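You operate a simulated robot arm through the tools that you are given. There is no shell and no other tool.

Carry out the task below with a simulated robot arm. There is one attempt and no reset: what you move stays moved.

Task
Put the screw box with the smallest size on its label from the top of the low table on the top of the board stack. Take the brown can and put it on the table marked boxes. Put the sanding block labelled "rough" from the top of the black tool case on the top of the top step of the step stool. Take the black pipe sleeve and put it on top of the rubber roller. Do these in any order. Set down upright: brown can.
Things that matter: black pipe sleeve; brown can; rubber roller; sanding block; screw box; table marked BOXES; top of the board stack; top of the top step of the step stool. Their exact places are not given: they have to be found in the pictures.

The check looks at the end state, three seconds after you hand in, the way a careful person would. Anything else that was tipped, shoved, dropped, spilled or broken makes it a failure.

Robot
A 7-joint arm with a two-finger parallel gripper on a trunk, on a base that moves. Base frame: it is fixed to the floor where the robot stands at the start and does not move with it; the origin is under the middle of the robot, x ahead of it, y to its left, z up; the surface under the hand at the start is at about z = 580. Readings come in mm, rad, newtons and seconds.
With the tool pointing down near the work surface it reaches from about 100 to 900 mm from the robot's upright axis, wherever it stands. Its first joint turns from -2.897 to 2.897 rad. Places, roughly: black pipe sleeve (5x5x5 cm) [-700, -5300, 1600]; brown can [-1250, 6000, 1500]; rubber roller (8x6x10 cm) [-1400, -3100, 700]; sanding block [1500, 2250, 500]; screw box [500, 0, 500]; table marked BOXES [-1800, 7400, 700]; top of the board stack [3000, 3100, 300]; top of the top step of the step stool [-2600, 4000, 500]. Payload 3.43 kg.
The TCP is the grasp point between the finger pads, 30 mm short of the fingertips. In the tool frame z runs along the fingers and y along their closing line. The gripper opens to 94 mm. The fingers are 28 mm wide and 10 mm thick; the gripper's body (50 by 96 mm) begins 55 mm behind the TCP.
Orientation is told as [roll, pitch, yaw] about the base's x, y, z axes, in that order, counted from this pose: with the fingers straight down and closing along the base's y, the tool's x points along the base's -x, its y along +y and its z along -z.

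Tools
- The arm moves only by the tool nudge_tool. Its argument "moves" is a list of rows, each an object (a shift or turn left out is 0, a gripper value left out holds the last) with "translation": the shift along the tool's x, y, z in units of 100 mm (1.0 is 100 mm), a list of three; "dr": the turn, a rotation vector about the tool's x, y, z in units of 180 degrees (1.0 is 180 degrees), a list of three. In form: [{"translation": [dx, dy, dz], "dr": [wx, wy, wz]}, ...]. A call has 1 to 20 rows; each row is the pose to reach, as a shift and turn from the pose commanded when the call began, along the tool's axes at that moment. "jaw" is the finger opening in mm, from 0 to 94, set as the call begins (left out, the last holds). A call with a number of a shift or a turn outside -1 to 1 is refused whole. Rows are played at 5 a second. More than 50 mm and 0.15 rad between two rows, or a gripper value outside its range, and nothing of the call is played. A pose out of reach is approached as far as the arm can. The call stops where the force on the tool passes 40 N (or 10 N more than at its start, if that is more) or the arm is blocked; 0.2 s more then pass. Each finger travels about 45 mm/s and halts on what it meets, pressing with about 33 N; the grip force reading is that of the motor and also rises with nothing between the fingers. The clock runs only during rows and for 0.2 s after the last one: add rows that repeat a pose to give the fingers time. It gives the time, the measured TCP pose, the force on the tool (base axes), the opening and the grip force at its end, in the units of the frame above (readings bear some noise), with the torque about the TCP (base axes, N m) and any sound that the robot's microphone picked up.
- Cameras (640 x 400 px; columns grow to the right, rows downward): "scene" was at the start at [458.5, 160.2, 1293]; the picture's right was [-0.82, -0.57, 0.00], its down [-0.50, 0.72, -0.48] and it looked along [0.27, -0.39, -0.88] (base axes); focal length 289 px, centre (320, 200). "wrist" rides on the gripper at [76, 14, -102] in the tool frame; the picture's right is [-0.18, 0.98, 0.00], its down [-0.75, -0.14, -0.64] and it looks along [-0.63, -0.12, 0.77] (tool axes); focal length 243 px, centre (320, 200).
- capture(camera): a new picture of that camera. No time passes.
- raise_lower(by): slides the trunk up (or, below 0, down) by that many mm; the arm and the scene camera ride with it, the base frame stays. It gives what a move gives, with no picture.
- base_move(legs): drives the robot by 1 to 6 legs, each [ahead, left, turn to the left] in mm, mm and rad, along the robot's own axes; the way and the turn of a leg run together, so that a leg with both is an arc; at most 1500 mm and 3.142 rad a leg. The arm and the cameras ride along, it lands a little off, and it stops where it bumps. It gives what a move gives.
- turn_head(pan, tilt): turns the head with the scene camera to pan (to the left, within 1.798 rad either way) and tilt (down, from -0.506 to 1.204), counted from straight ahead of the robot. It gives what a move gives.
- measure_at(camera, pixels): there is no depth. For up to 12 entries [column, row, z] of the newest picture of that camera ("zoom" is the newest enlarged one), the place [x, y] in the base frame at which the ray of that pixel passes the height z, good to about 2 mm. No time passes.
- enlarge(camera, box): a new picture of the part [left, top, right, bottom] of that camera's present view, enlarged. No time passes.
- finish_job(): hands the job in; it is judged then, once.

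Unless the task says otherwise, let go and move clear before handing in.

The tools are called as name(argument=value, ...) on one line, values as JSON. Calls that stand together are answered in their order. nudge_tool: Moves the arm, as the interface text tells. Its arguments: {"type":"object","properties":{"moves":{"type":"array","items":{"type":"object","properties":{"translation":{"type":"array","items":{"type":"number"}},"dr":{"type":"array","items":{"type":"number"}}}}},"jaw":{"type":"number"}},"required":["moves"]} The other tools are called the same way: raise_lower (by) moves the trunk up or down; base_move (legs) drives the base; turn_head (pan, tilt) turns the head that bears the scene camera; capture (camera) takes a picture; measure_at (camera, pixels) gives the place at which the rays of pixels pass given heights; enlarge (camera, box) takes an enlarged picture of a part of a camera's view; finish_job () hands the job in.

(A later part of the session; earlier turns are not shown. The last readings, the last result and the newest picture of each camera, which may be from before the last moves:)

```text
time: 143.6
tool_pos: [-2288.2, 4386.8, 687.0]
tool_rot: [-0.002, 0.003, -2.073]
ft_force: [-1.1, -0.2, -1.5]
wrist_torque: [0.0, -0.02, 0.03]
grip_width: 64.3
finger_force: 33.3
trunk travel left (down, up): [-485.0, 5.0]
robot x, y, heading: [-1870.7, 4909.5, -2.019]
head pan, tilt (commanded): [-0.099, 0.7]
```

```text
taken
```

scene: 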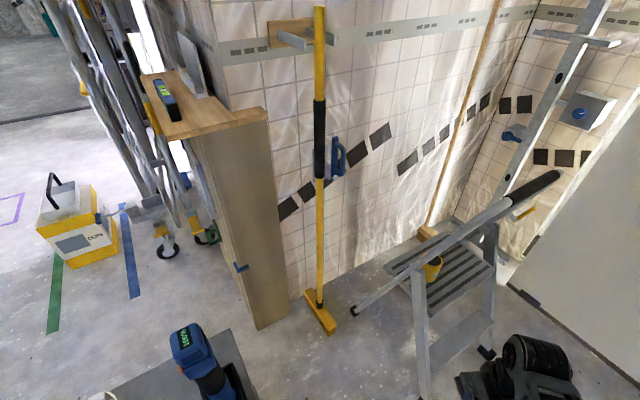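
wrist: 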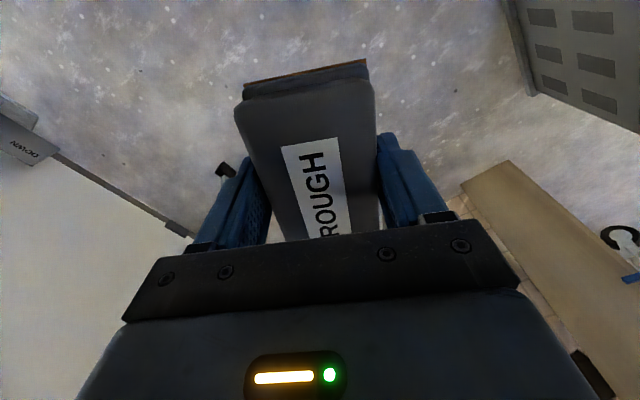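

This new viewpoint shows the rail almost edge-on. I'll enlarge the stool to pin down the rail and plate positions.

enlarge(camera="scene", box=[340, 140, 600, 400])

```text
1.54 times, centred on (470, 270) of scene
```

zoom: 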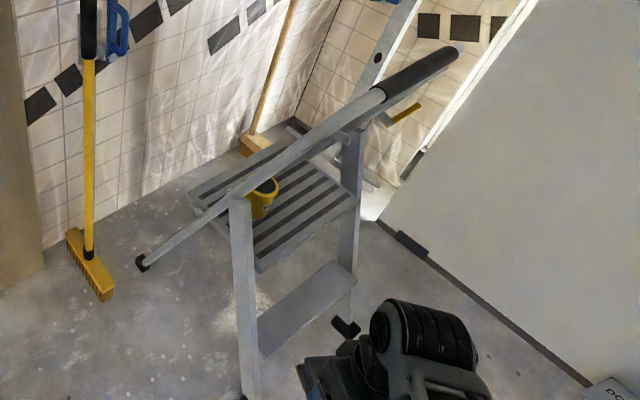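

measure_at(camera="scene", pixels=[[509, 200.5, 900], [509, 200.5, 1000], [557.7, 174, 900], [557.7, 174, 1000], [512, 297, 482], [438, 310, 482], [455, 238, 482], [392, 267, 482], [432, 277, 482], [412, 272, 640], [355, 312, 0], [418, 400, 0]])

```text
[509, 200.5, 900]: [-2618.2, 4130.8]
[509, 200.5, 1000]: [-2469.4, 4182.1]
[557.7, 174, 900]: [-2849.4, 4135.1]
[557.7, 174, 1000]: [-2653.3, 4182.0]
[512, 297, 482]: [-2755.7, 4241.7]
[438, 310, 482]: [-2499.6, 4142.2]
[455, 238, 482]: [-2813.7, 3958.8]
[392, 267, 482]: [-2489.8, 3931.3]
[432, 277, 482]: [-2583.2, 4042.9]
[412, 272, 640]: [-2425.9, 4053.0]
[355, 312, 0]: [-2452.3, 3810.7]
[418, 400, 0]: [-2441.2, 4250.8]
```

The two views agree that the crossbar runs x≈-2544…-2740 at y≈4157, z≈950. I'll re-measure the plate corners more carefully.

measure_at(camera="scene", pixels=[[494, 266.8, 450], [494, 266.8, 500], [432.3, 314, 450], [432.3, 314, 500], [385.6, 265.5, 450], [385.6, 265.5, 500], [440, 283, 480], [448, 262, 520], [432, 258, 520], [420, 274, 640], [497, 232, 640]])

enlarge(camera="scene", box=[370, 200, 530, 330])

```text
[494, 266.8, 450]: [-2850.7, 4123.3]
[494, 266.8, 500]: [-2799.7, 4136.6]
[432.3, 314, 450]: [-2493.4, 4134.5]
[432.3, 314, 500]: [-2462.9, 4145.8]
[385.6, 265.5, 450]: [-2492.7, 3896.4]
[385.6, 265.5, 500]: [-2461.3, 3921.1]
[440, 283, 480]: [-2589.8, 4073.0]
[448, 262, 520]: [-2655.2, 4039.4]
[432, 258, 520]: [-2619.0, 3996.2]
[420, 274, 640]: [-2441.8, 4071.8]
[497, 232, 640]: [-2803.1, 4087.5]
```

```text
3.08 times, centred on (450, 265) of scene
```

zoom: 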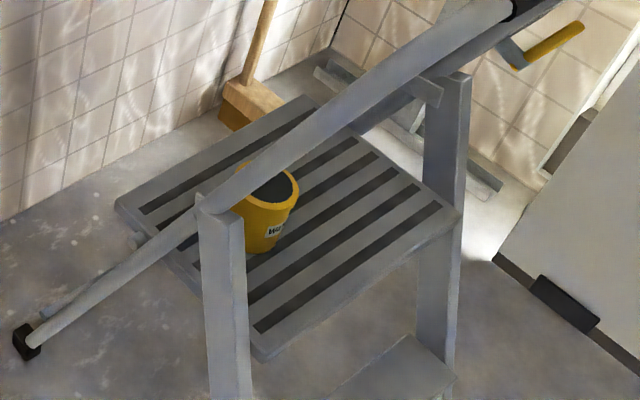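

The yellow object on the plate is a small pot at about (-2594,4010). With the hand vertical, the wrist would be too close to the rail uprights. I'll set the block on the floor here and re-grip it at its near end with the hand tilted 45°, so only the block and fingers go over the plate. First I'll lower the trunk.

raise_lower(by=-300)

turn_head(pan=-0.5, tilt=0.9)

capture(camera="scene")

capture(camera="wrist")

```text
time: 146.6
tool_pos: [-2288.3, 4386.0, 387.3]
tool_rot: [-0.001, 0.002, -2.07]
ft_force: [-0.2, -0.1, -1.8]
wrist_torque: [-0.01, -0.02, 0.02]
grip_width: 64.8
finger_force: 32.5
trunk travel left (down, up): [-185.0, 305.0]
robot x, y, heading: [-1871.8, 4909.5, -2.022]
head pan, tilt (commanded): [-0.099, 0.7]
```

```text
time: 147.4
tool_pos: [-2287.7, 4385.4, 387.6]
tool_rot: [-0.003, 0.004, -2.07]
ft_force: [-0.2, 0.1, -0.6]
wrist_torque: [0.0, -0.01, 0.01]
grip_width: 64.3
finger_force: 32.9
trunk travel left (down, up): [-185.0, 305.0]
robot x, y, heading: [-1869.6, 4910.4, -2.02]
head pan, tilt (commanded): [-0.499, 0.901]
```

```text
taken
```

scene: 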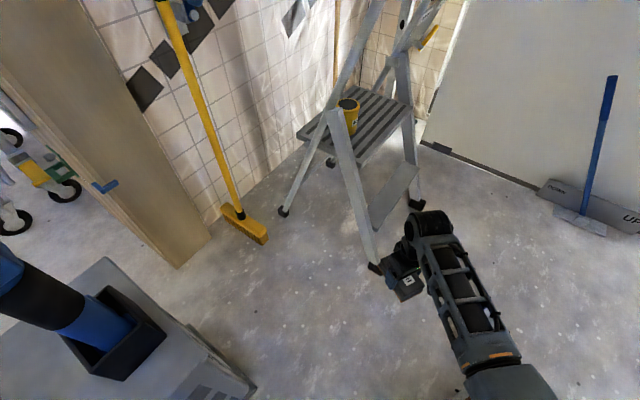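

```text
taken
```

wrist: 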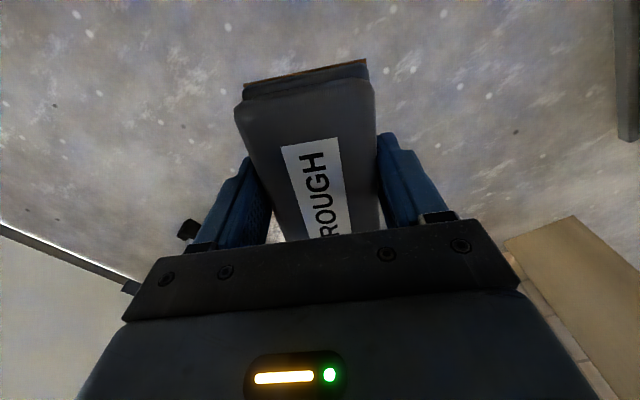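

The stool's near foot at (375,268) is fairly close to the hand. I'll pull the hand back 70 mm and lower further toward the floor.

nudge_tool(moves=[{"translation": [0.35, 0, 0]}, {"translation": [0.7, 0, 0]}])

raise_lower(by=-180)

capture(camera="scene")

```text
time: 148.0
tool_pos: [-2254.5, 4445.9, 388.5]
tool_rot: [-0.001, 0.004, -2.072]
ft_force: [-0.7, -1.1, -1.1]
wrist_torque: [0.03, 0.03, -0.02]
grip_width: 64.6
finger_force: 32.7
trunk travel left (down, up): [-185.0, 305.0]
robot x, y, heading: [-1868.5, 4908.1, -2.021]
head pan, tilt (commanded): [-0.499, 0.901]
```

```text
time: 150.0
tool_pos: [-2255.1, 4446.8, 208.9]
tool_rot: [-0.002, 0.004, -2.072]
ft_force: [0.5, -1.2, -1.2]
wrist_torque: [0.0, 0.01, 0.0]
grip_width: 64.2
finger_force: 32.4
trunk travel left (down, up): [-5.0, 485.0]
robot x, y, heading: [-1873.2, 4912.3, -2.017]
head pan, tilt (commanded): [-0.499, 0.901]
```

```text
taken
```

scene: 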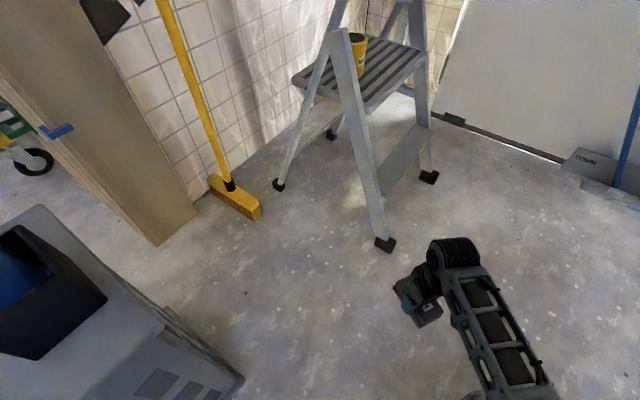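

The hand is at z≈209 with plenty of room. I'll lower toward the floor, expecting block contact near TCP z≈38.

nudge_tool(moves=[{"translation": [0, 0, 0.4]}, {"translation": [0, 0, 0.8]}, {"translation": [0, 0, 1.0]}])

nudge_tool(moves=[{"translation": [0, 0, 0.3]}, {"translation": [0, 0, 0.6]}])

capture(camera="scene")

capture(camera="wrist")

```text
time: 150.8
tool_pos: [-2256.6, 4446.1, 107.7]
tool_rot: [-0.001, 0.003, -2.072]
ft_force: [-0.6, 0.7, -1.4]
wrist_torque: [-0.01, 0.01, 0.03]
grip_width: 64.3
finger_force: 33.4
trunk travel left (down, up): [-5.0, 485.0]
robot x, y, heading: [-1873.2, 4909.2, -2.023]
head pan, tilt (commanded): [-0.499, 0.901]
```

```text
time: 151.4
tool_pos: [-2254.9, 4446.4, 49.2]
tool_rot: [-0.002, 0.005, -2.071]
ft_force: [1.0, -0.8, -1.5]
wrist_torque: [0.01, 0.02, -0.02]
grip_width: 64.5
finger_force: 32.7
trunk travel left (down, up): [-5.0, 485.0]
robot x, y, heading: [-1866.5, 4911.9, -2.016]
head pan, tilt (commanded): [-0.499, 0.901]
```

```text
taken
```

scene: 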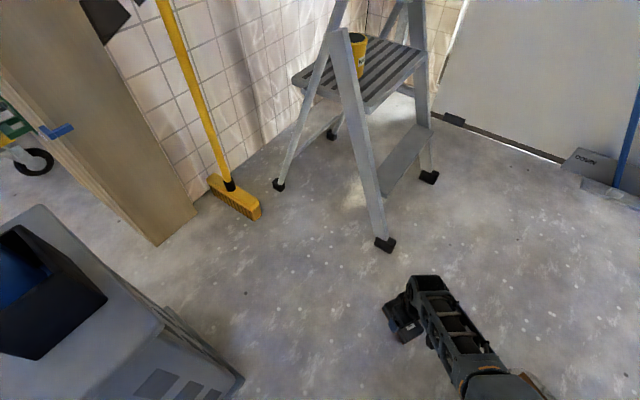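

```text
taken
```

wrist: 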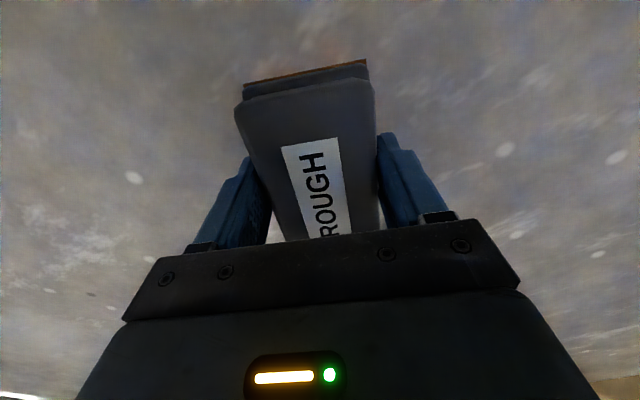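

Still free at z≈49. I'll creep down until the block touches the floor.

nudge_tool(moves=[{"translation": [0, 0, 0.03]}, {"translation": [0, 0, 0.06]}, {"translation": [0, 0, 0.08]}])

nudge_tool(moves=[{"translation": [0, 0, 0.015]}, {"translation": [0, 0, 0.03]}])

```text
time: 152.2
tool_pos: [-2255.0, 4445.4, 40.2]
tool_rot: [-0.002, 0.004, -2.073]
ft_force: [0.7, 0.3, -0.8]
wrist_torque: [0.01, 0.03, 0.0]
grip_width: 64.5
finger_force: 33.3
trunk travel left (down, up): [-5.0, 485.0]
robot x, y, heading: [-1874.6, 4911.2, -2.02]
head pan, tilt (commanded): [-0.499, 0.901]
```

```text
time: 152.8
tool_pos: [-2254.9, 4447.3, 38.4]
tool_rot: [-0.001, 0.004, -2.071]
ft_force: [3.3, 2.7, 11.8]
wrist_torque: [-0.68, 0.05, 0.12]
grip_width: 64.5
finger_force: 33.5
trunk travel left (down, up): [-5.0, 485.0]
robot x, y, heading: [-1868.2, 4909.9, -2.014]
head pan, tilt (commanded): [-0.499, 0.901]
```

Contact shows at z≈38 with 12 N. I'll release, rise 90 mm, and look at the block from above.

nudge_tool(moves=[{}, {}, {}, {}, {}], jaw=92)

nudge_tool(moves=[{"translation": [0, 0, -0.3]}, {"translation": [0, 0, -0.6]}, {"translation": [0, 0, -0.95]}])

capture(camera="wrist")

enlarge(camera="scene", box=[340, 250, 500, 370])

```text
time: 154.0
tool_pos: [-2255.5, 4446.0, 39.5]
tool_rot: [-0.002, 0.002, -2.072]
ft_force: [-1.0, 0.5, 0.7]
wrist_torque: [-0.01, -0.01, 0.03]
grip_width: 92.1
finger_force: 0.1
trunk travel left (down, up): [-5.0, 485.0]
robot x, y, heading: [-1868.4, 4906.4, -2.02]
head pan, tilt (commanded): [-0.499, 0.901]
```

```text
time: 154.8
tool_pos: [-2255.1, 4445.3, 134.0]
tool_rot: [-0.001, 0.006, -2.072]
ft_force: [0.5, -0.2, 0.1]
wrist_torque: [0.0, -0.02, -0.03]
grip_width: 91.7
finger_force: 0.1
trunk travel left (down, up): [-5.0, 485.0]
robot x, y, heading: [-1868.9, 4910.9, -2.023]
head pan, tilt (commanded): [-0.499, 0.901]
```

```text
taken
```

wrist: 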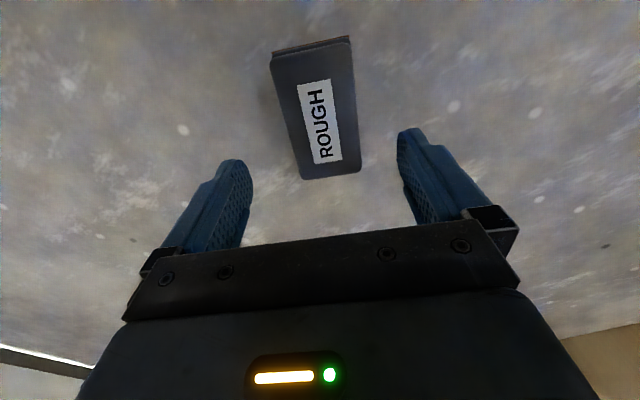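

```text
3.33 times, centred on (420, 310) of scene
```

zoom: 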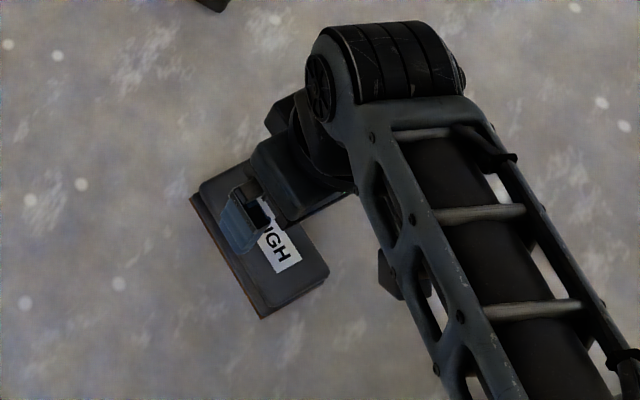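

The block lies flat with its label up. I'll tilt the hand 45° forward about its closing axis, in small steps.

nudge_tool(moves=[{"dr": [0, -0.042, 0]}, {"dr": [0, -0.084, 0]}, {"dr": [0, -0.125, 0]}, {"dr": [0, -0.167, 0]}, {"dr": [0, -0.209, 0]}, {"dr": [0, -0.25, 0]}])

capture(camera="wrist")

capture(camera="scene")

```text
time: 156.2
tool_pos: [-2255.5, 4446.2, 133.2]
tool_rot: [-0.006, -0.782, -2.068]
ft_force: [-0.4, -0.4, 0.5]
wrist_torque: [-0.03, 0.04, -0.03]
grip_width: 92.0
finger_force: 0.1
trunk travel left (down, up): [-5.0, 485.0]
robot x, y, heading: [-1872.4, 4908.8, -2.016]
head pan, tilt (commanded): [-0.499, 0.901]
```

```text
taken
```

wrist: 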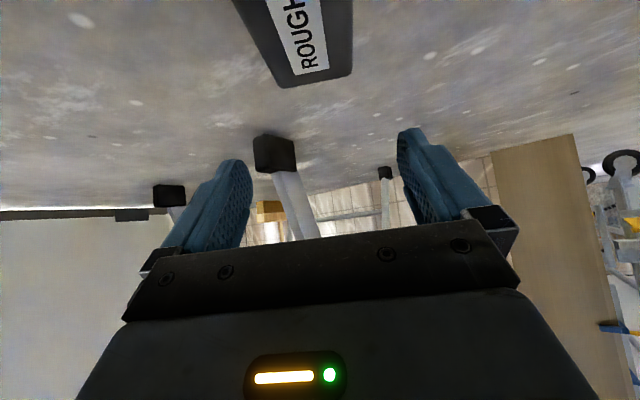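

```text
taken
```

scene: 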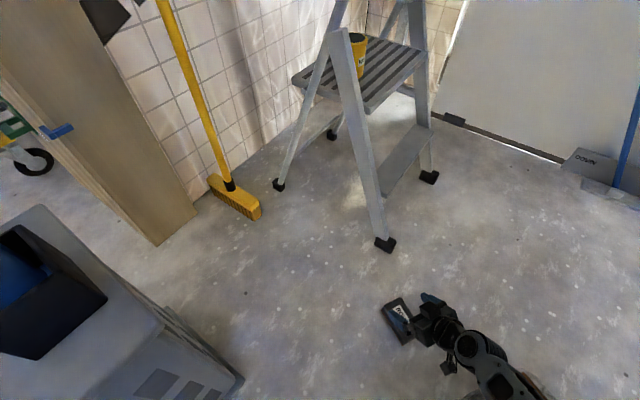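

The tilt looks good, with the block at (398,320) just ahead of the fingertips. I'll move back 35 mm and down to z≈60, straddling the block's near end.

nudge_tool(moves=[{"translation": [0.248, 0, -0.247]}, {"translation": [0.53, 0, 0.037]}, {"translation": [0.763, 0, 0.271]}])

capture(camera="wrist")

enlarge(camera="scene", box=[350, 270, 510, 370])

```text
time: 157.0
tool_pos: [-2265.0, 4515.5, 75.7]
tool_rot: [0.007, -0.793, -2.264]
ft_force: [0.7, 0.1, -0.1]
wrist_torque: [0.01, -0.02, -0.01]
grip_width: 91.9
finger_force: 0.1
trunk travel left (down, up): [-5.0, 485.0]
robot x, y, heading: [-1871.7, 4910.8, -2.02]
head pan, tilt (commanded): [-0.499, 0.901]
stopped in row 3: the force on the tool passed its limit at 56 N (the readings are from after the stop); the commanded pose is now the measured one
```

```text
taken
```

wrist: 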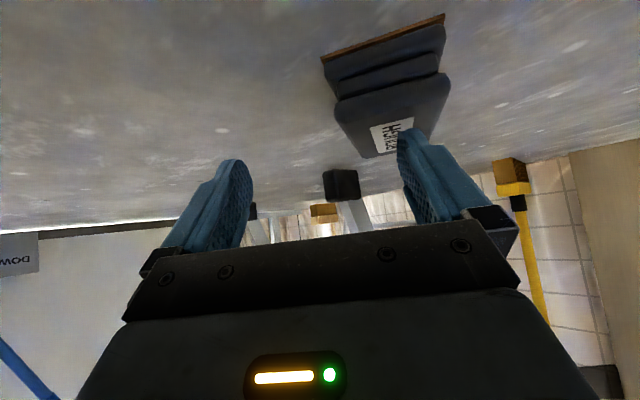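

```text
4.00 times, centred on (430, 320) of scene
```

zoom: 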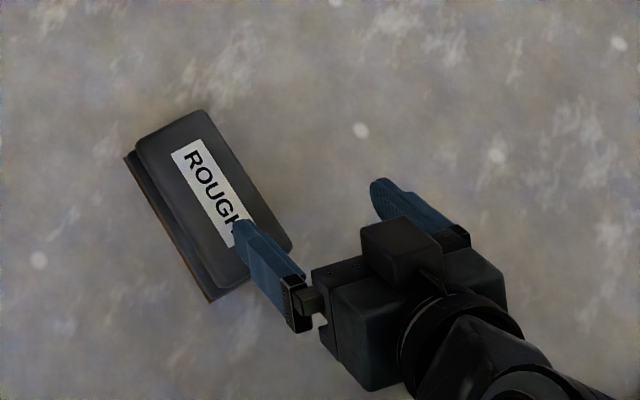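

The move hit resistance and the hand ended up skewed, probably because the wrist or forearm met the robot's own deck. I'll lift straight up and reassess.

nudge_tool(moves=[{"translation": [-0.28, 0, -0.28]}, {"translation": [-0.56, 0, -0.56]}])

capture(camera="wrist")

capture(camera="scene")

```text
time: 157.6
tool_pos: [-2263.7, 4514.4, 154.4]
tool_rot: [0.006, -0.795, -2.263]
ft_force: [-0.5, 0.4, 0.2]
wrist_torque: [0.02, 0.0, 0.01]
grip_width: 91.9
finger_force: 0.2
trunk travel left (down, up): [-5.0, 485.0]
robot x, y, heading: [-1872.9, 4909.9, -2.021]
head pan, tilt (commanded): [-0.499, 0.901]
```

```text
taken
```

wrist: 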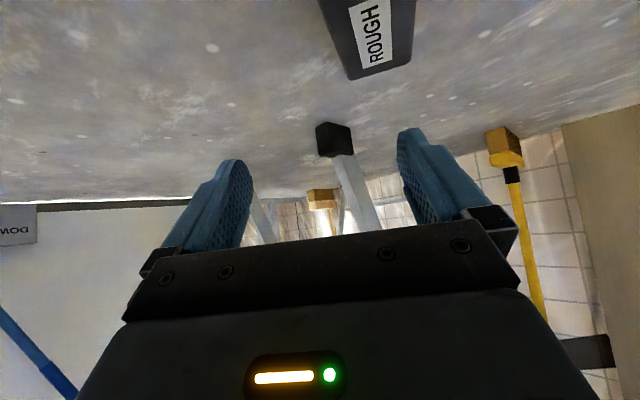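

```text
taken
```

scene: 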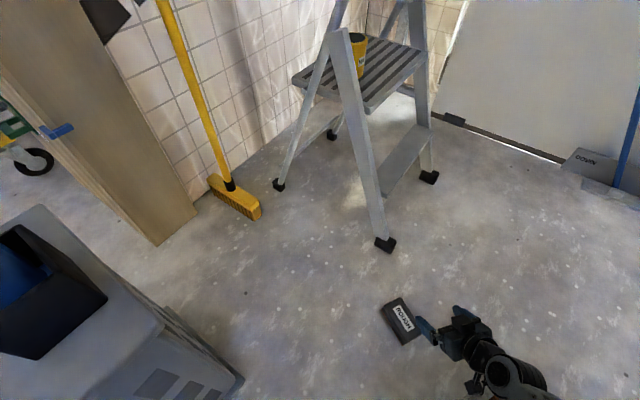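

The block is still flat on the floor at about (400,320). I'll move the base away by about (+170,+30) so the tilted wrist stays clear of the deck, then re-approach.

base_move(legs=[[-100, 140, 0]])

turn_head(pan=-0.5, tilt=1.0)

capture(camera="scene")

capture(camera="wrist")

```text
time: 159.1
tool_pos: [-2094.1, 4546.4, 153.7]
tool_rot: [0.007, -0.794, -2.263]
ft_force: [0.2, 0.5, 0.4]
wrist_torque: [-0.01, 0.02, 0.0]
grip_width: 91.9
finger_force: 0.0
trunk travel left (down, up): [-5.0, 485.0]
robot x, y, heading: [-1702.1, 4943.7, -2.016]
head pan, tilt (commanded): [-0.499, 0.901]
```

```text
time: 159.8
tool_pos: [-2093.8, 4544.7, 156.2]
tool_rot: [0.008, -0.794, -2.263]
ft_force: [0.5, 0.1, -0.3]
wrist_torque: [0.01, 0.0, 0.03]
grip_width: 91.8
finger_force: 0.1
trunk travel left (down, up): [-5.0, 485.0]
robot x, y, heading: [-1699.9, 4942.0, -2.019]
head pan, tilt (commanded): [-0.499, 1.0]
```

```text
taken
```

scene: 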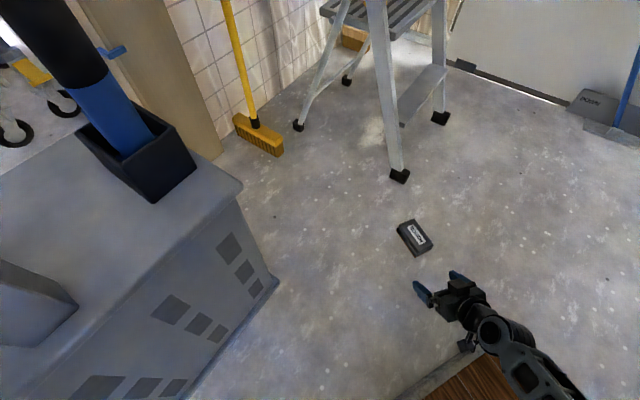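

```text
taken
```

wrist: 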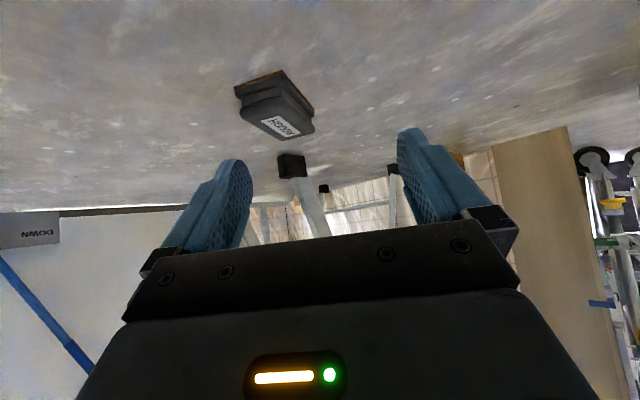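

The block is now in full view at (415,237). I'll measure its top corners and base.

enlarge(camera="scene", box=[380, 210, 460, 265])

```text
7.27 times, centred on (420, 238) of scene
```

zoom: 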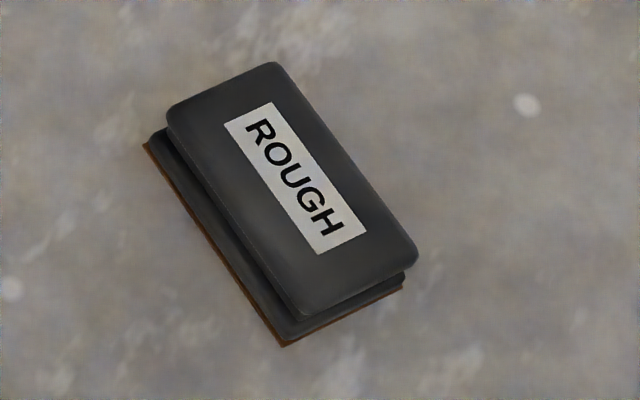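

measure_at(camera="scene", pixels=[[399.1, 225.3, 42], [413.8, 219.2, 42], [433.3, 246.0, 42], [417.2, 253.8, 42], [395.9, 230.2, 2], [414.9, 257.9, 2], [431.4, 250.1, 2]])

```text
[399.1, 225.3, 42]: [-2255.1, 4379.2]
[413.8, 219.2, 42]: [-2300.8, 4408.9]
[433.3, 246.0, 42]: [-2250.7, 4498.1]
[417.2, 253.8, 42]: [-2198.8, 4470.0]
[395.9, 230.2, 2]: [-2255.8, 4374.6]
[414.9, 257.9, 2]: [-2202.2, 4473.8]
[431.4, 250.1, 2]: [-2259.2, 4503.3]
```

The block centre is (-2251,4439) with its long axis at about -2.08 rad. I'll move the tilted hand halfway there at constant height and correct its yaw.

nudge_tool(moves=[{"translation": [-0.263, -0.148, 0.267], "dr": [-0.0207, 0, -0.0204]}, {"translation": [-0.526, -0.295, 0.535], "dr": [-0.0415, 0, -0.0408]}])

```text
time: 160.3
tool_pos: [-2164.2, 4506.6, 154.8]
tool_rot: [0.009, -0.795, -2.083]
ft_force: [-0.2, 0.6, 0.1]
wrist_torque: [0.02, -0.03, 0.01]
grip_width: 92.0
finger_force: 0.0
trunk travel left (down, up): [-5.0, 485.0]
robot x, y, heading: [-1705.7, 4941.8, -2.017]
head pan, tilt (commanded): [-0.499, 1.0]
```

nudge_tool(moves=[{"translation": [-0.241, -0.216, 0.245]}, {"translation": [-0.482, -0.432, 0.49]}])

capture(camera="wrist")

capture(camera="scene")

```text
time: 160.9
tool_pos: [-2235.4, 4468.9, 153.3]
tool_rot: [0.007, -0.796, -2.082]
ft_force: [0.2, 0.3, -0.2]
wrist_torque: [0.02, -0.01, -0.01]
grip_width: 92.1
finger_force: 0.1
trunk travel left (down, up): [-5.0, 485.0]
robot x, y, heading: [-1698.2, 4946.0, -2.02]
head pan, tilt (commanded): [-0.499, 1.0]
```

```text
taken
```

wrist: 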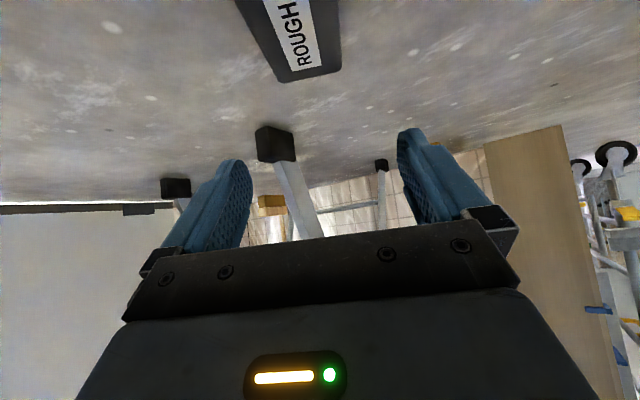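

```text
taken
```

scene: 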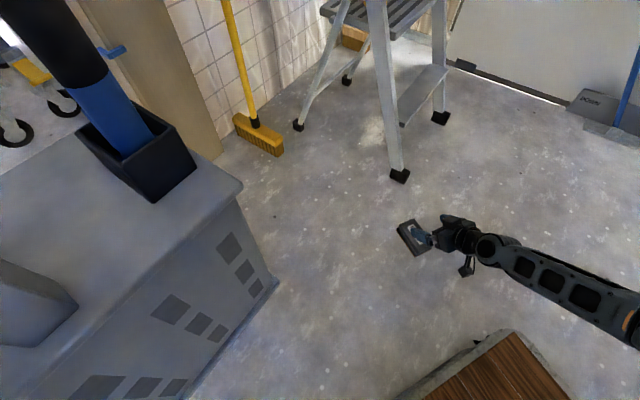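

The arm now reaches out well clear of the deck. I'll enlarge the hand to check the small box hanging under the wrist at (465,265) before descending.

enlarge(camera="scene", box=[380, 190, 540, 290])

measure_at(camera="wrist", pixels=[[277, 82, 42], [341, 72, 42], [268, 64, 42], [340, 50, 42]])

```text
4.00 times, centred on (460, 240) of scene
```

zoom: 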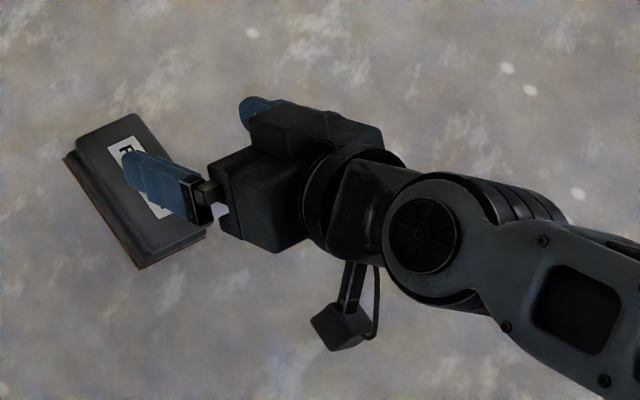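

```text
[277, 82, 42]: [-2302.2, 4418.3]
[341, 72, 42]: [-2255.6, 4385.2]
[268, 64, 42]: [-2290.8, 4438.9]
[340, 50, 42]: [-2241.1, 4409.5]
```

The hanging box is the wrist camera, and it stays above the fingertips at this tilt. The block is 3 mm off-centre and 31 mm ahead, as planned. I'll descend 70 mm and then the rest.

nudge_tool(moves=[{"translation": [0.25, 0, 0.245]}, {"translation": [0.5, 0, 0.49]}])

capture(camera="wrist")

enlarge(camera="scene", box=[380, 190, 540, 290])

```text
time: 161.6
tool_pos: [-2235.1, 4468.8, 85.5]
tool_rot: [0.006, -0.797, -2.082]
ft_force: [-0.3, 0.1, 0.5]
wrist_torque: [0.02, -0.02, 0.03]
grip_width: 92.1
finger_force: 0.1
trunk travel left (down, up): [-5.0, 485.0]
robot x, y, heading: [-1699.7, 4941.6, -2.02]
head pan, tilt (commanded): [-0.499, 1.0]
```

```text
taken
```

wrist: 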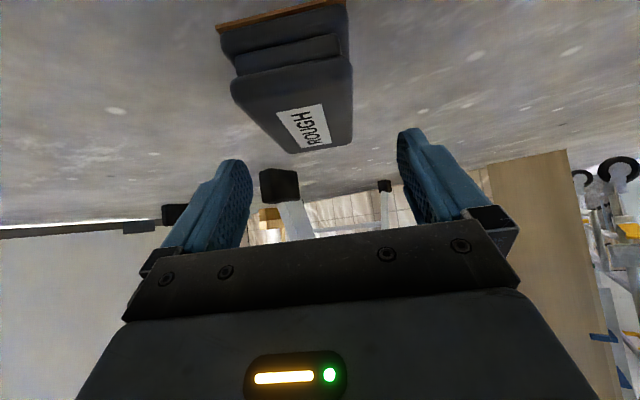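

```text
4.00 times, centred on (460, 240) of scene
```

zoom: 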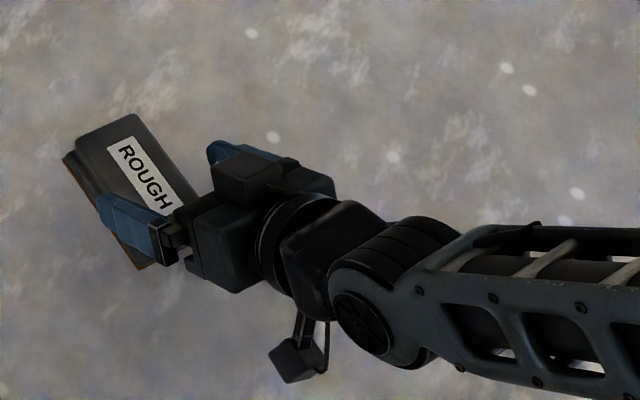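

nudge_tool(moves=[{"translation": [0.17, 0, 0.17]}, {"translation": [0.343, 0, 0.335]}])

capture(camera="wrist")

```text
time: 162.2
tool_pos: [-2233.8, 4469.3, 61.3]
tool_rot: [0.005, -0.797, -2.083]
ft_force: [-0.8, 0.7, 0.7]
wrist_torque: [-0.03, 0.02, 0.01]
grip_width: 92.1
finger_force: 0.0
out of reach, approached as far as the arm can: row 2
trunk travel left (down, up): [-5.0, 485.0]
robot x, y, heading: [-1703.2, 4938.2, -2.022]
head pan, tilt (commanded): [-0.499, 1.0]
```

```text
taken
```

wrist: 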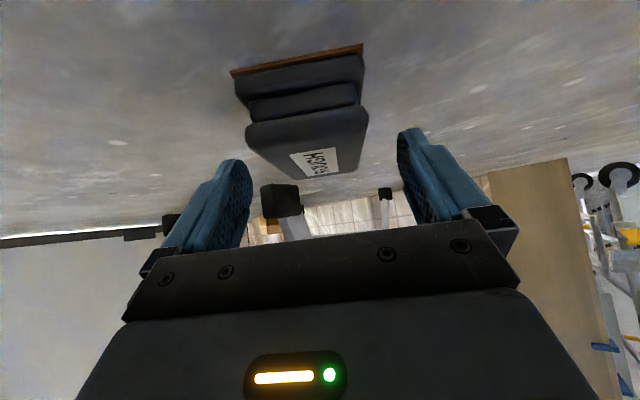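

The arm can't get below z≈61 at a 45° tilt. I'll reduce the tilt to about 35°, which should free the reach, while holding the height.

nudge_tool(moves=[{"translation": [-0.22, 0, -0.215], "dr": [0, 0.03, 0]}, {"translation": [-0.22, 0, -0.215], "dr": [0, 0.06, 0]}])

capture(camera="wrist")

```text
time: 162.8
tool_pos: [-2234.8, 4467.9, 92.7]
tool_rot: [0.006, -0.606, -2.078]
ft_force: [0.1, 0.1, 0.3]
wrist_torque: [0.04, 0.02, 0.0]
grip_width: 91.9
finger_force: 0.0
trunk travel left (down, up): [-5.0, 485.0]
robot x, y, heading: [-1698.9, 4940.3, -2.021]
head pan, tilt (commanded): [-0.499, 1.0]
```

```text
taken
```

wrist: 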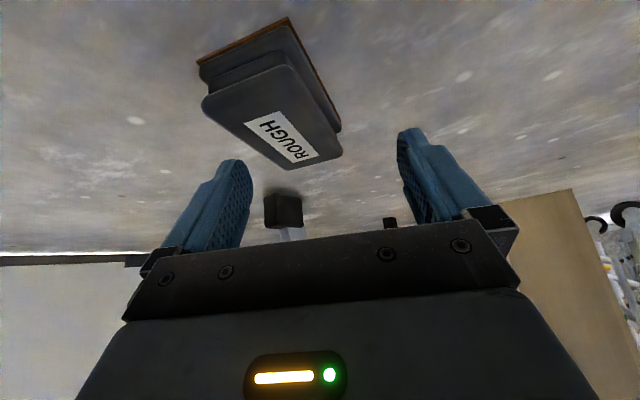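

The block looks rotated in the wrist view now, so it may have been nudged. I'll check with the scene camera.

capture(camera="scene")

enlarge(camera="scene", box=[370, 190, 530, 290])

```text
taken
```

scene: 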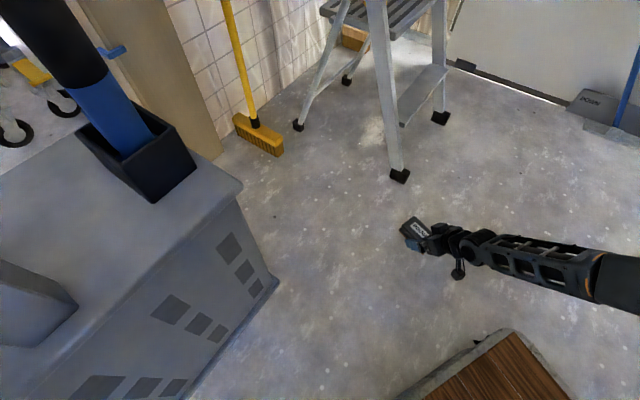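

```text
4.00 times, centred on (450, 240) of scene
```

zoom: 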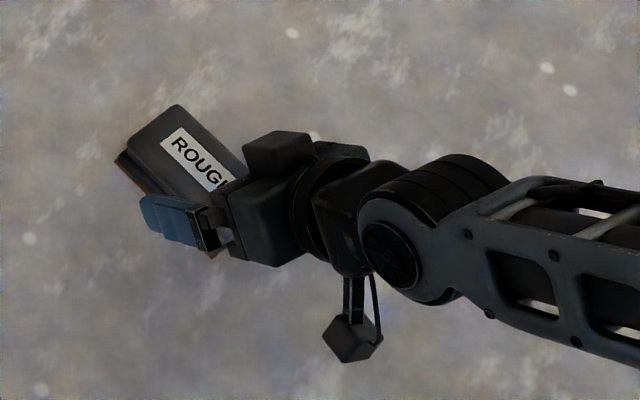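

The block is still flat on the floor but was rotated slightly by a finger. I'll raise and pull back to get a clear look and re-measure it.

nudge_tool(moves=[{"translation": [-0.2, 0, -0.3]}, {"translation": [-0.34, 0, -0.49]}, {"translation": [0.0, 0, -0.75]}])

enlarge(camera="scene", box=[370, 200, 450, 260])

capture(camera="wrist")

```text
time: 163.6
tool_pos: [-2212.2, 4506.6, 152.8]
tool_rot: [0.006, -0.605, -2.079]
ft_force: [0.3, 0.2, -0.2]
wrist_torque: [-0.02, 0.01, 0.0]
grip_width: 92.1
finger_force: 0.0
trunk travel left (down, up): [-5.0, 485.0]
robot x, y, heading: [-1701.8, 4942.7, -2.019]
head pan, tilt (commanded): [-0.499, 1.0]
```

```text
6.67 times, centred on (410, 230) of scene
```

zoom: 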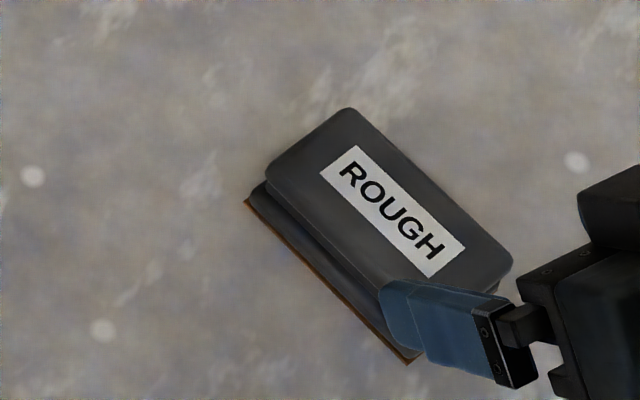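

```text
taken
```

wrist: 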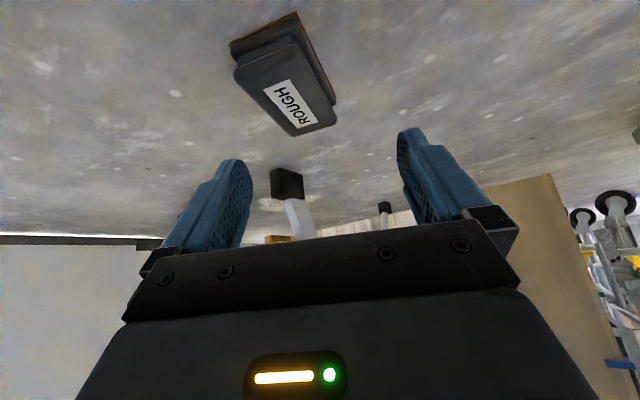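

measure_at(camera="scene", pixels=[[402.2, 225.2, 42], [414.5, 216.5, 42], [438.8, 239.3, 42], [399.1, 230, 2], [423.2, 254.3, 2]])

measure_at(camera="wrist", pixels=[[235, 72, 42], [290, 38, 42], [337, 121, 42], [288, 136, 42], [229, 43, 2], [297, 12, 2]])

```text
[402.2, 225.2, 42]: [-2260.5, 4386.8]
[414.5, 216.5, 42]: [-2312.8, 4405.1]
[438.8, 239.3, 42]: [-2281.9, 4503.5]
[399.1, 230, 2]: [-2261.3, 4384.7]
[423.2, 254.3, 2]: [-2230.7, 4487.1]
```

```text
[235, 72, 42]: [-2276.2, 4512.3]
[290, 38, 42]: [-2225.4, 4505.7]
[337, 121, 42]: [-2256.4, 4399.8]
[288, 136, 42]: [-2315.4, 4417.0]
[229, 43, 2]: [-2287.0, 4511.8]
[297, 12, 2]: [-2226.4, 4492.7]
```

The block centre is now about (-2270.5,4448) with its long axis at -1.868 rad. I'll bring the base about 60 mm closer so a 35° tilt can reach the floor, and turn the hand to match.

base_move(legs=[[54, -25, 0]])

nudge_tool(moves=[{"dr": [-0.0191, 0, -0.0277]}, {"dr": [-0.0382, 0, -0.0553]}])

enlarge(camera="scene", box=[370, 170, 530, 290])

```text
time: 164.5
tool_pos: [-2258.7, 4468.9, 153.3]
tool_rot: [0.005, -0.607, -2.079]
ft_force: [0.2, 0.1, 0.3]
wrist_torque: [-0.01, -0.03, -0.01]
grip_width: 92.0
finger_force: 0.0
trunk travel left (down, up): [-5.0, 485.0]
robot x, y, heading: [-1747.9, 4904.0, -2.015]
head pan, tilt (commanded): [-0.499, 1.0]
```

```text
time: 165.1
tool_pos: [-2258.4, 4467.4, 153.8]
tool_rot: [0.005, -0.609, -1.867]
ft_force: [0.2, -0.1, 0.3]
wrist_torque: [-0.03, 0.01, -0.03]
grip_width: 92.3
finger_force: 0.1
trunk travel left (down, up): [-5.0, 485.0]
robot x, y, heading: [-1745.9, 4902.8, -2.022]
head pan, tilt (commanded): [-0.499, 1.0]
```

```text
3.33 times, centred on (450, 230) of scene
```

zoom: 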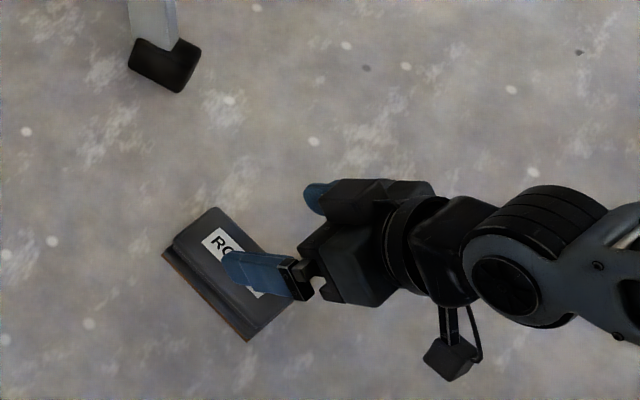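

capture(camera="wrist")

measure_at(camera="scene", pixels=[[410, 190, 0]])

```text
taken
```

wrist: 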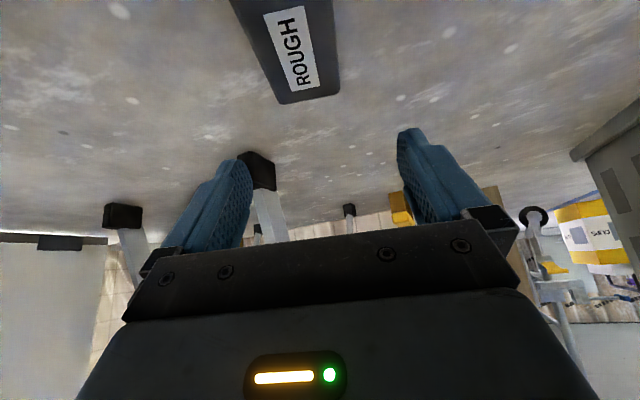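

```text
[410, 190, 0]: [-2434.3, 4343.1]
```

measure_at(camera="wrist", pixels=[[282, 104, 42], [340, 94, 42], [240, 20, 42], [333, 20, 42]])

```text
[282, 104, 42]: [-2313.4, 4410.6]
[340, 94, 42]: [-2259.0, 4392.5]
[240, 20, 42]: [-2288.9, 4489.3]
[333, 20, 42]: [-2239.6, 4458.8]
```

Both cameras agree within 5 mm. I'll align and descend 60 mm first.

nudge_tool(moves=[{"translation": [0.091, -0.067, -0.063]}, {"translation": [0.26, -0.067, 0.18]}, {"translation": [0.434, -0.067, 0.429]}])

capture(camera="wrist")

enlarge(camera="scene", box=[370, 170, 530, 290])

```text
time: 165.9
tool_pos: [-2261.3, 4481.3, 94.8]
tool_rot: [0.007, -0.607, -1.868]
ft_force: [-0.6, -0.5, -0.3]
wrist_torque: [-0.01, -0.01, 0.01]
grip_width: 92.0
finger_force: 0.0
trunk travel left (down, up): [-5.0, 485.0]
robot x, y, heading: [-1746.1, 4905.5, -2.02]
head pan, tilt (commanded): [-0.499, 1.0]
```

```text
taken
```

wrist: 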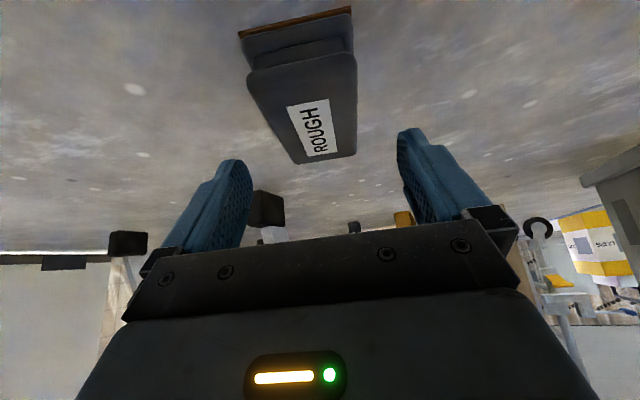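

```text
3.33 times, centred on (450, 230) of scene
```

zoom: 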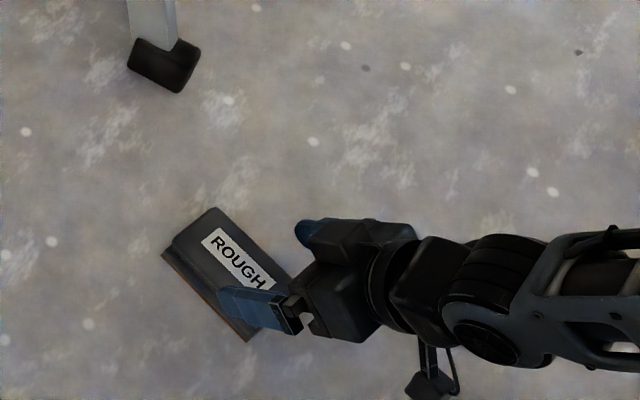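

It looks aligned. I'll go down 28 mm more and check that the arm still reaches.

nudge_tool(moves=[{"translation": [0.08, 0, 0.115]}, {"translation": [0.16, 0, 0.23]}])

nudge_tool(moves=[{"translation": [0.08, 0, 0.115]}, {"translation": [0.16, 0, 0.23]}])

capture(camera="wrist")

enlarge(camera="scene", box=[370, 170, 530, 290])

```text
time: 166.5
tool_pos: [-2260.8, 4481.8, 65.9]
tool_rot: [0.005, -0.608, -1.868]
ft_force: [0.9, 0.5, -0.3]
wrist_torque: [-0.04, -0.01, -0.01]
grip_width: 92.0
finger_force: 0.0
trunk travel left (down, up): [-5.0, 485.0]
robot x, y, heading: [-1747.3, 4908.4, -2.02]
head pan, tilt (commanded): [-0.499, 1.0]
```

```text
time: 167.1
tool_pos: [-2262.0, 4480.9, 45.1]
tool_rot: [0.004, -0.607, -1.869]
ft_force: [0.0, 0.7, 0.7]
wrist_torque: [0.02, 0.02, 0.02]
grip_width: 91.9
finger_force: 0.1
out of reach, approached as far as the arm can: row 2
trunk travel left (down, up): [-5.0, 485.0]
robot x, y, heading: [-1744.0, 4904.3, -2.023]
head pan, tilt (commanded): [-0.499, 1.0]
```

```text
taken
```

wrist: 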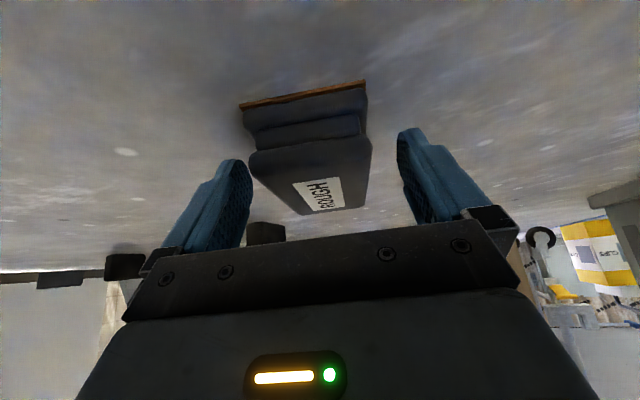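

```text
3.33 times, centred on (450, 230) of scene
```

zoom: 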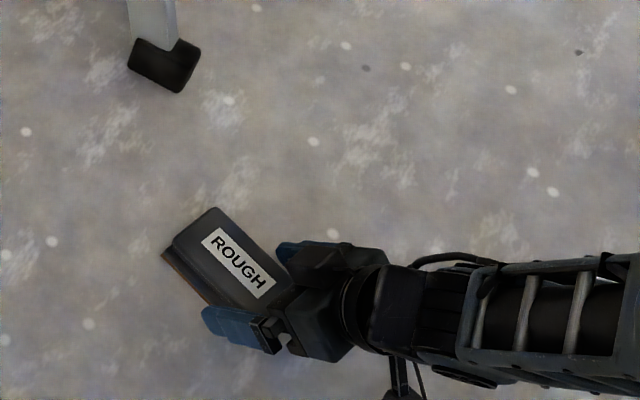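

It reached z≈45. The trunk still has 5 mm of travel, so I'll use that and then grip.

raise_lower(by=-5)

nudge_tool(moves=[{}, {}, {}, {}, {}, {}], jaw=40)

capture(camera="wrist")

enlarge(camera="scene", box=[370, 170, 530, 290])

```text
time: 167.7
tool_pos: [-2261.5, 4480.2, 39.2]
tool_rot: [0.006, -0.609, -1.868]
ft_force: [0.0, 0.8, -0.7]
wrist_torque: [0.0, -0.02, 0.01]
grip_width: 92.0
finger_force: 0.0
trunk travel left (down, up): [0.0, 490.0]
robot x, y, heading: [-1747.0, 4908.0, -2.023]
head pan, tilt (commanded): [-0.499, 1.0]
```

```text
time: 169.1
tool_pos: [-2260.8, 4480.3, 40.2]
tool_rot: [0.006, -0.609, -1.868]
ft_force: [-0.1, 0.4, 3.1]
wrist_torque: [0.05, 0.18, -0.09]
grip_width: 64.4
finger_force: 32.8
trunk travel left (down, up): [0.0, 490.0]
robot x, y, heading: [-1745.9, 4904.4, -2.017]
head pan, tilt (commanded): [-0.499, 1.0]
```

```text
taken
```

wrist: 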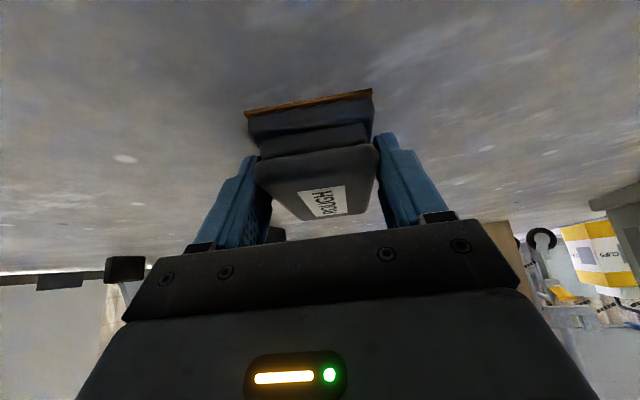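

```text
3.33 times, centred on (450, 230) of scene
```

zoom: 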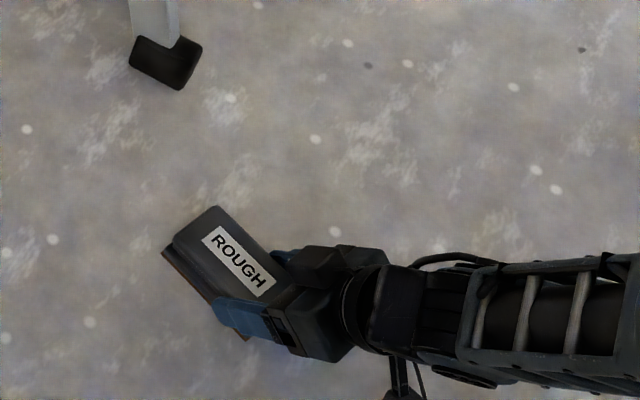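

It's gripped at 64.4 mm with the block level. I'll raise the trunk and check that the block stays put.

raise_lower(by=120)

capture(camera="wrist")

raise_lower(by=230)

capture(camera="wrist")

capture(camera="scene")

```text
time: 170.6
tool_pos: [-2262.1, 4479.7, 159.9]
tool_rot: [0.006, -0.608, -1.868]
ft_force: [0.5, -0.9, -1.0]
wrist_torque: [0.05, 0.0, -0.01]
grip_width: 64.2
finger_force: 32.7
trunk travel left (down, up): [-120.0, 370.0]
robot x, y, heading: [-1743.5, 4907.3, -2.018]
head pan, tilt (commanded): [-0.499, 1.0]
```

```text
taken
```

wrist: 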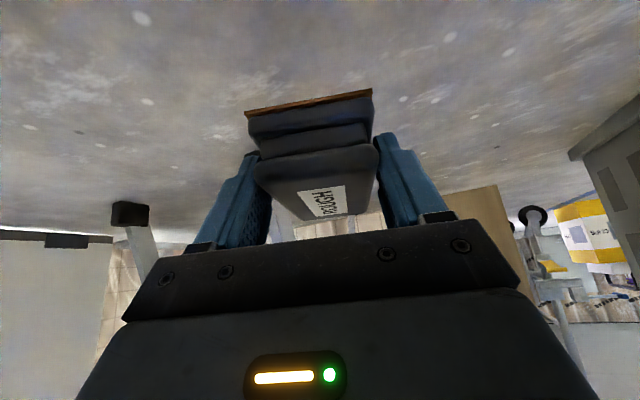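

```text
time: 173.0
tool_pos: [-2262.6, 4480.0, 389.2]
tool_rot: [0.003, -0.608, -1.865]
ft_force: [1.1, -0.5, -0.9]
wrist_torque: [0.01, -0.01, 0.0]
grip_width: 64.2
finger_force: 33.4
trunk travel left (down, up): [-350.0, 140.0]
robot x, y, heading: [-1746.7, 4905.3, -2.015]
head pan, tilt (commanded): [-0.499, 1.0]
```

```text
taken
```

wrist: 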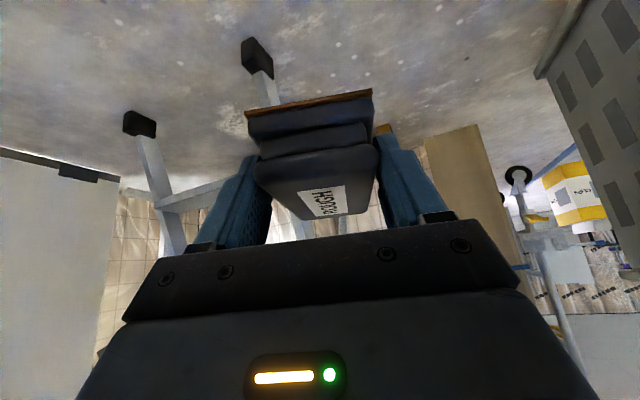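

```text
taken
```

scene: 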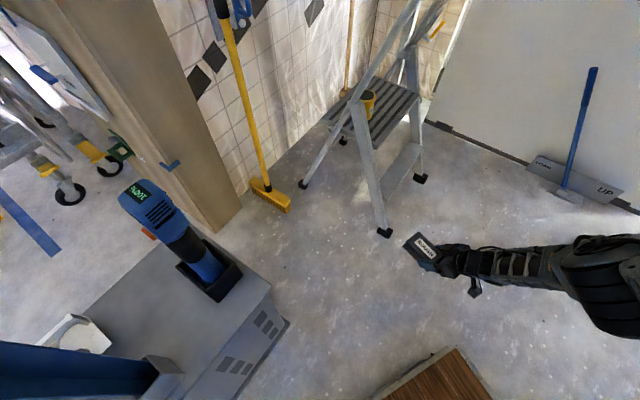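

The block is steady in the grip. I'll raise the hand with the arm to z≈570, which also gives more forward reach.

nudge_tool(moves=[{"translation": [-0.25, 0, -0.36]}, {"translation": [-0.5, 0, -0.73]}])

nudge_tool(moves=[{"translation": [-0.25, 0, -0.36]}, {"translation": [-0.52, 0, -0.75]}])

capture(camera="scene")

```text
time: 173.6
tool_pos: [-2261.6, 4482.7, 478.8]
tool_rot: [0.002, -0.605, -1.865]
ft_force: [-0.3, -0.1, -1.3]
wrist_torque: [0.08, 0.01, 0.0]
grip_width: 64.3
finger_force: 33.2
trunk travel left (down, up): [-350.0, 140.0]
robot x, y, heading: [-1744.9, 4905.4, -2.02]
head pan, tilt (commanded): [-0.499, 1.0]
```

```text
time: 174.2
tool_pos: [-2264.8, 4480.3, 570.0]
tool_rot: [0.006, -0.606, -1.868]
ft_force: [-1.1, -0.3, -1.5]
wrist_torque: [0.09, -0.02, 0.0]
grip_width: 64.4
finger_force: 32.7
trunk travel left (down, up): [-350.0, 140.0]
robot x, y, heading: [-1742.8, 4900.7, -2.021]
head pan, tilt (commanded): [-0.499, 1.0]
```

```text
taken
```

scene: 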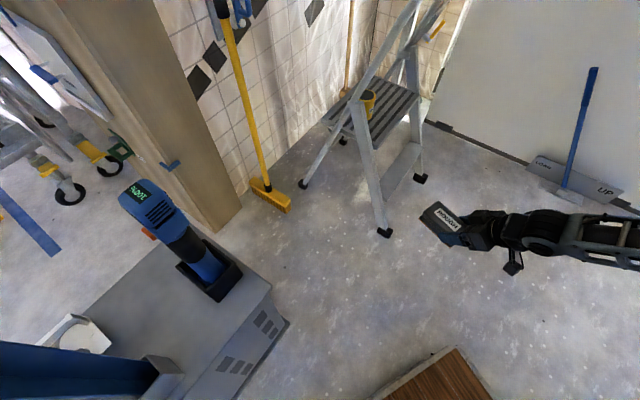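

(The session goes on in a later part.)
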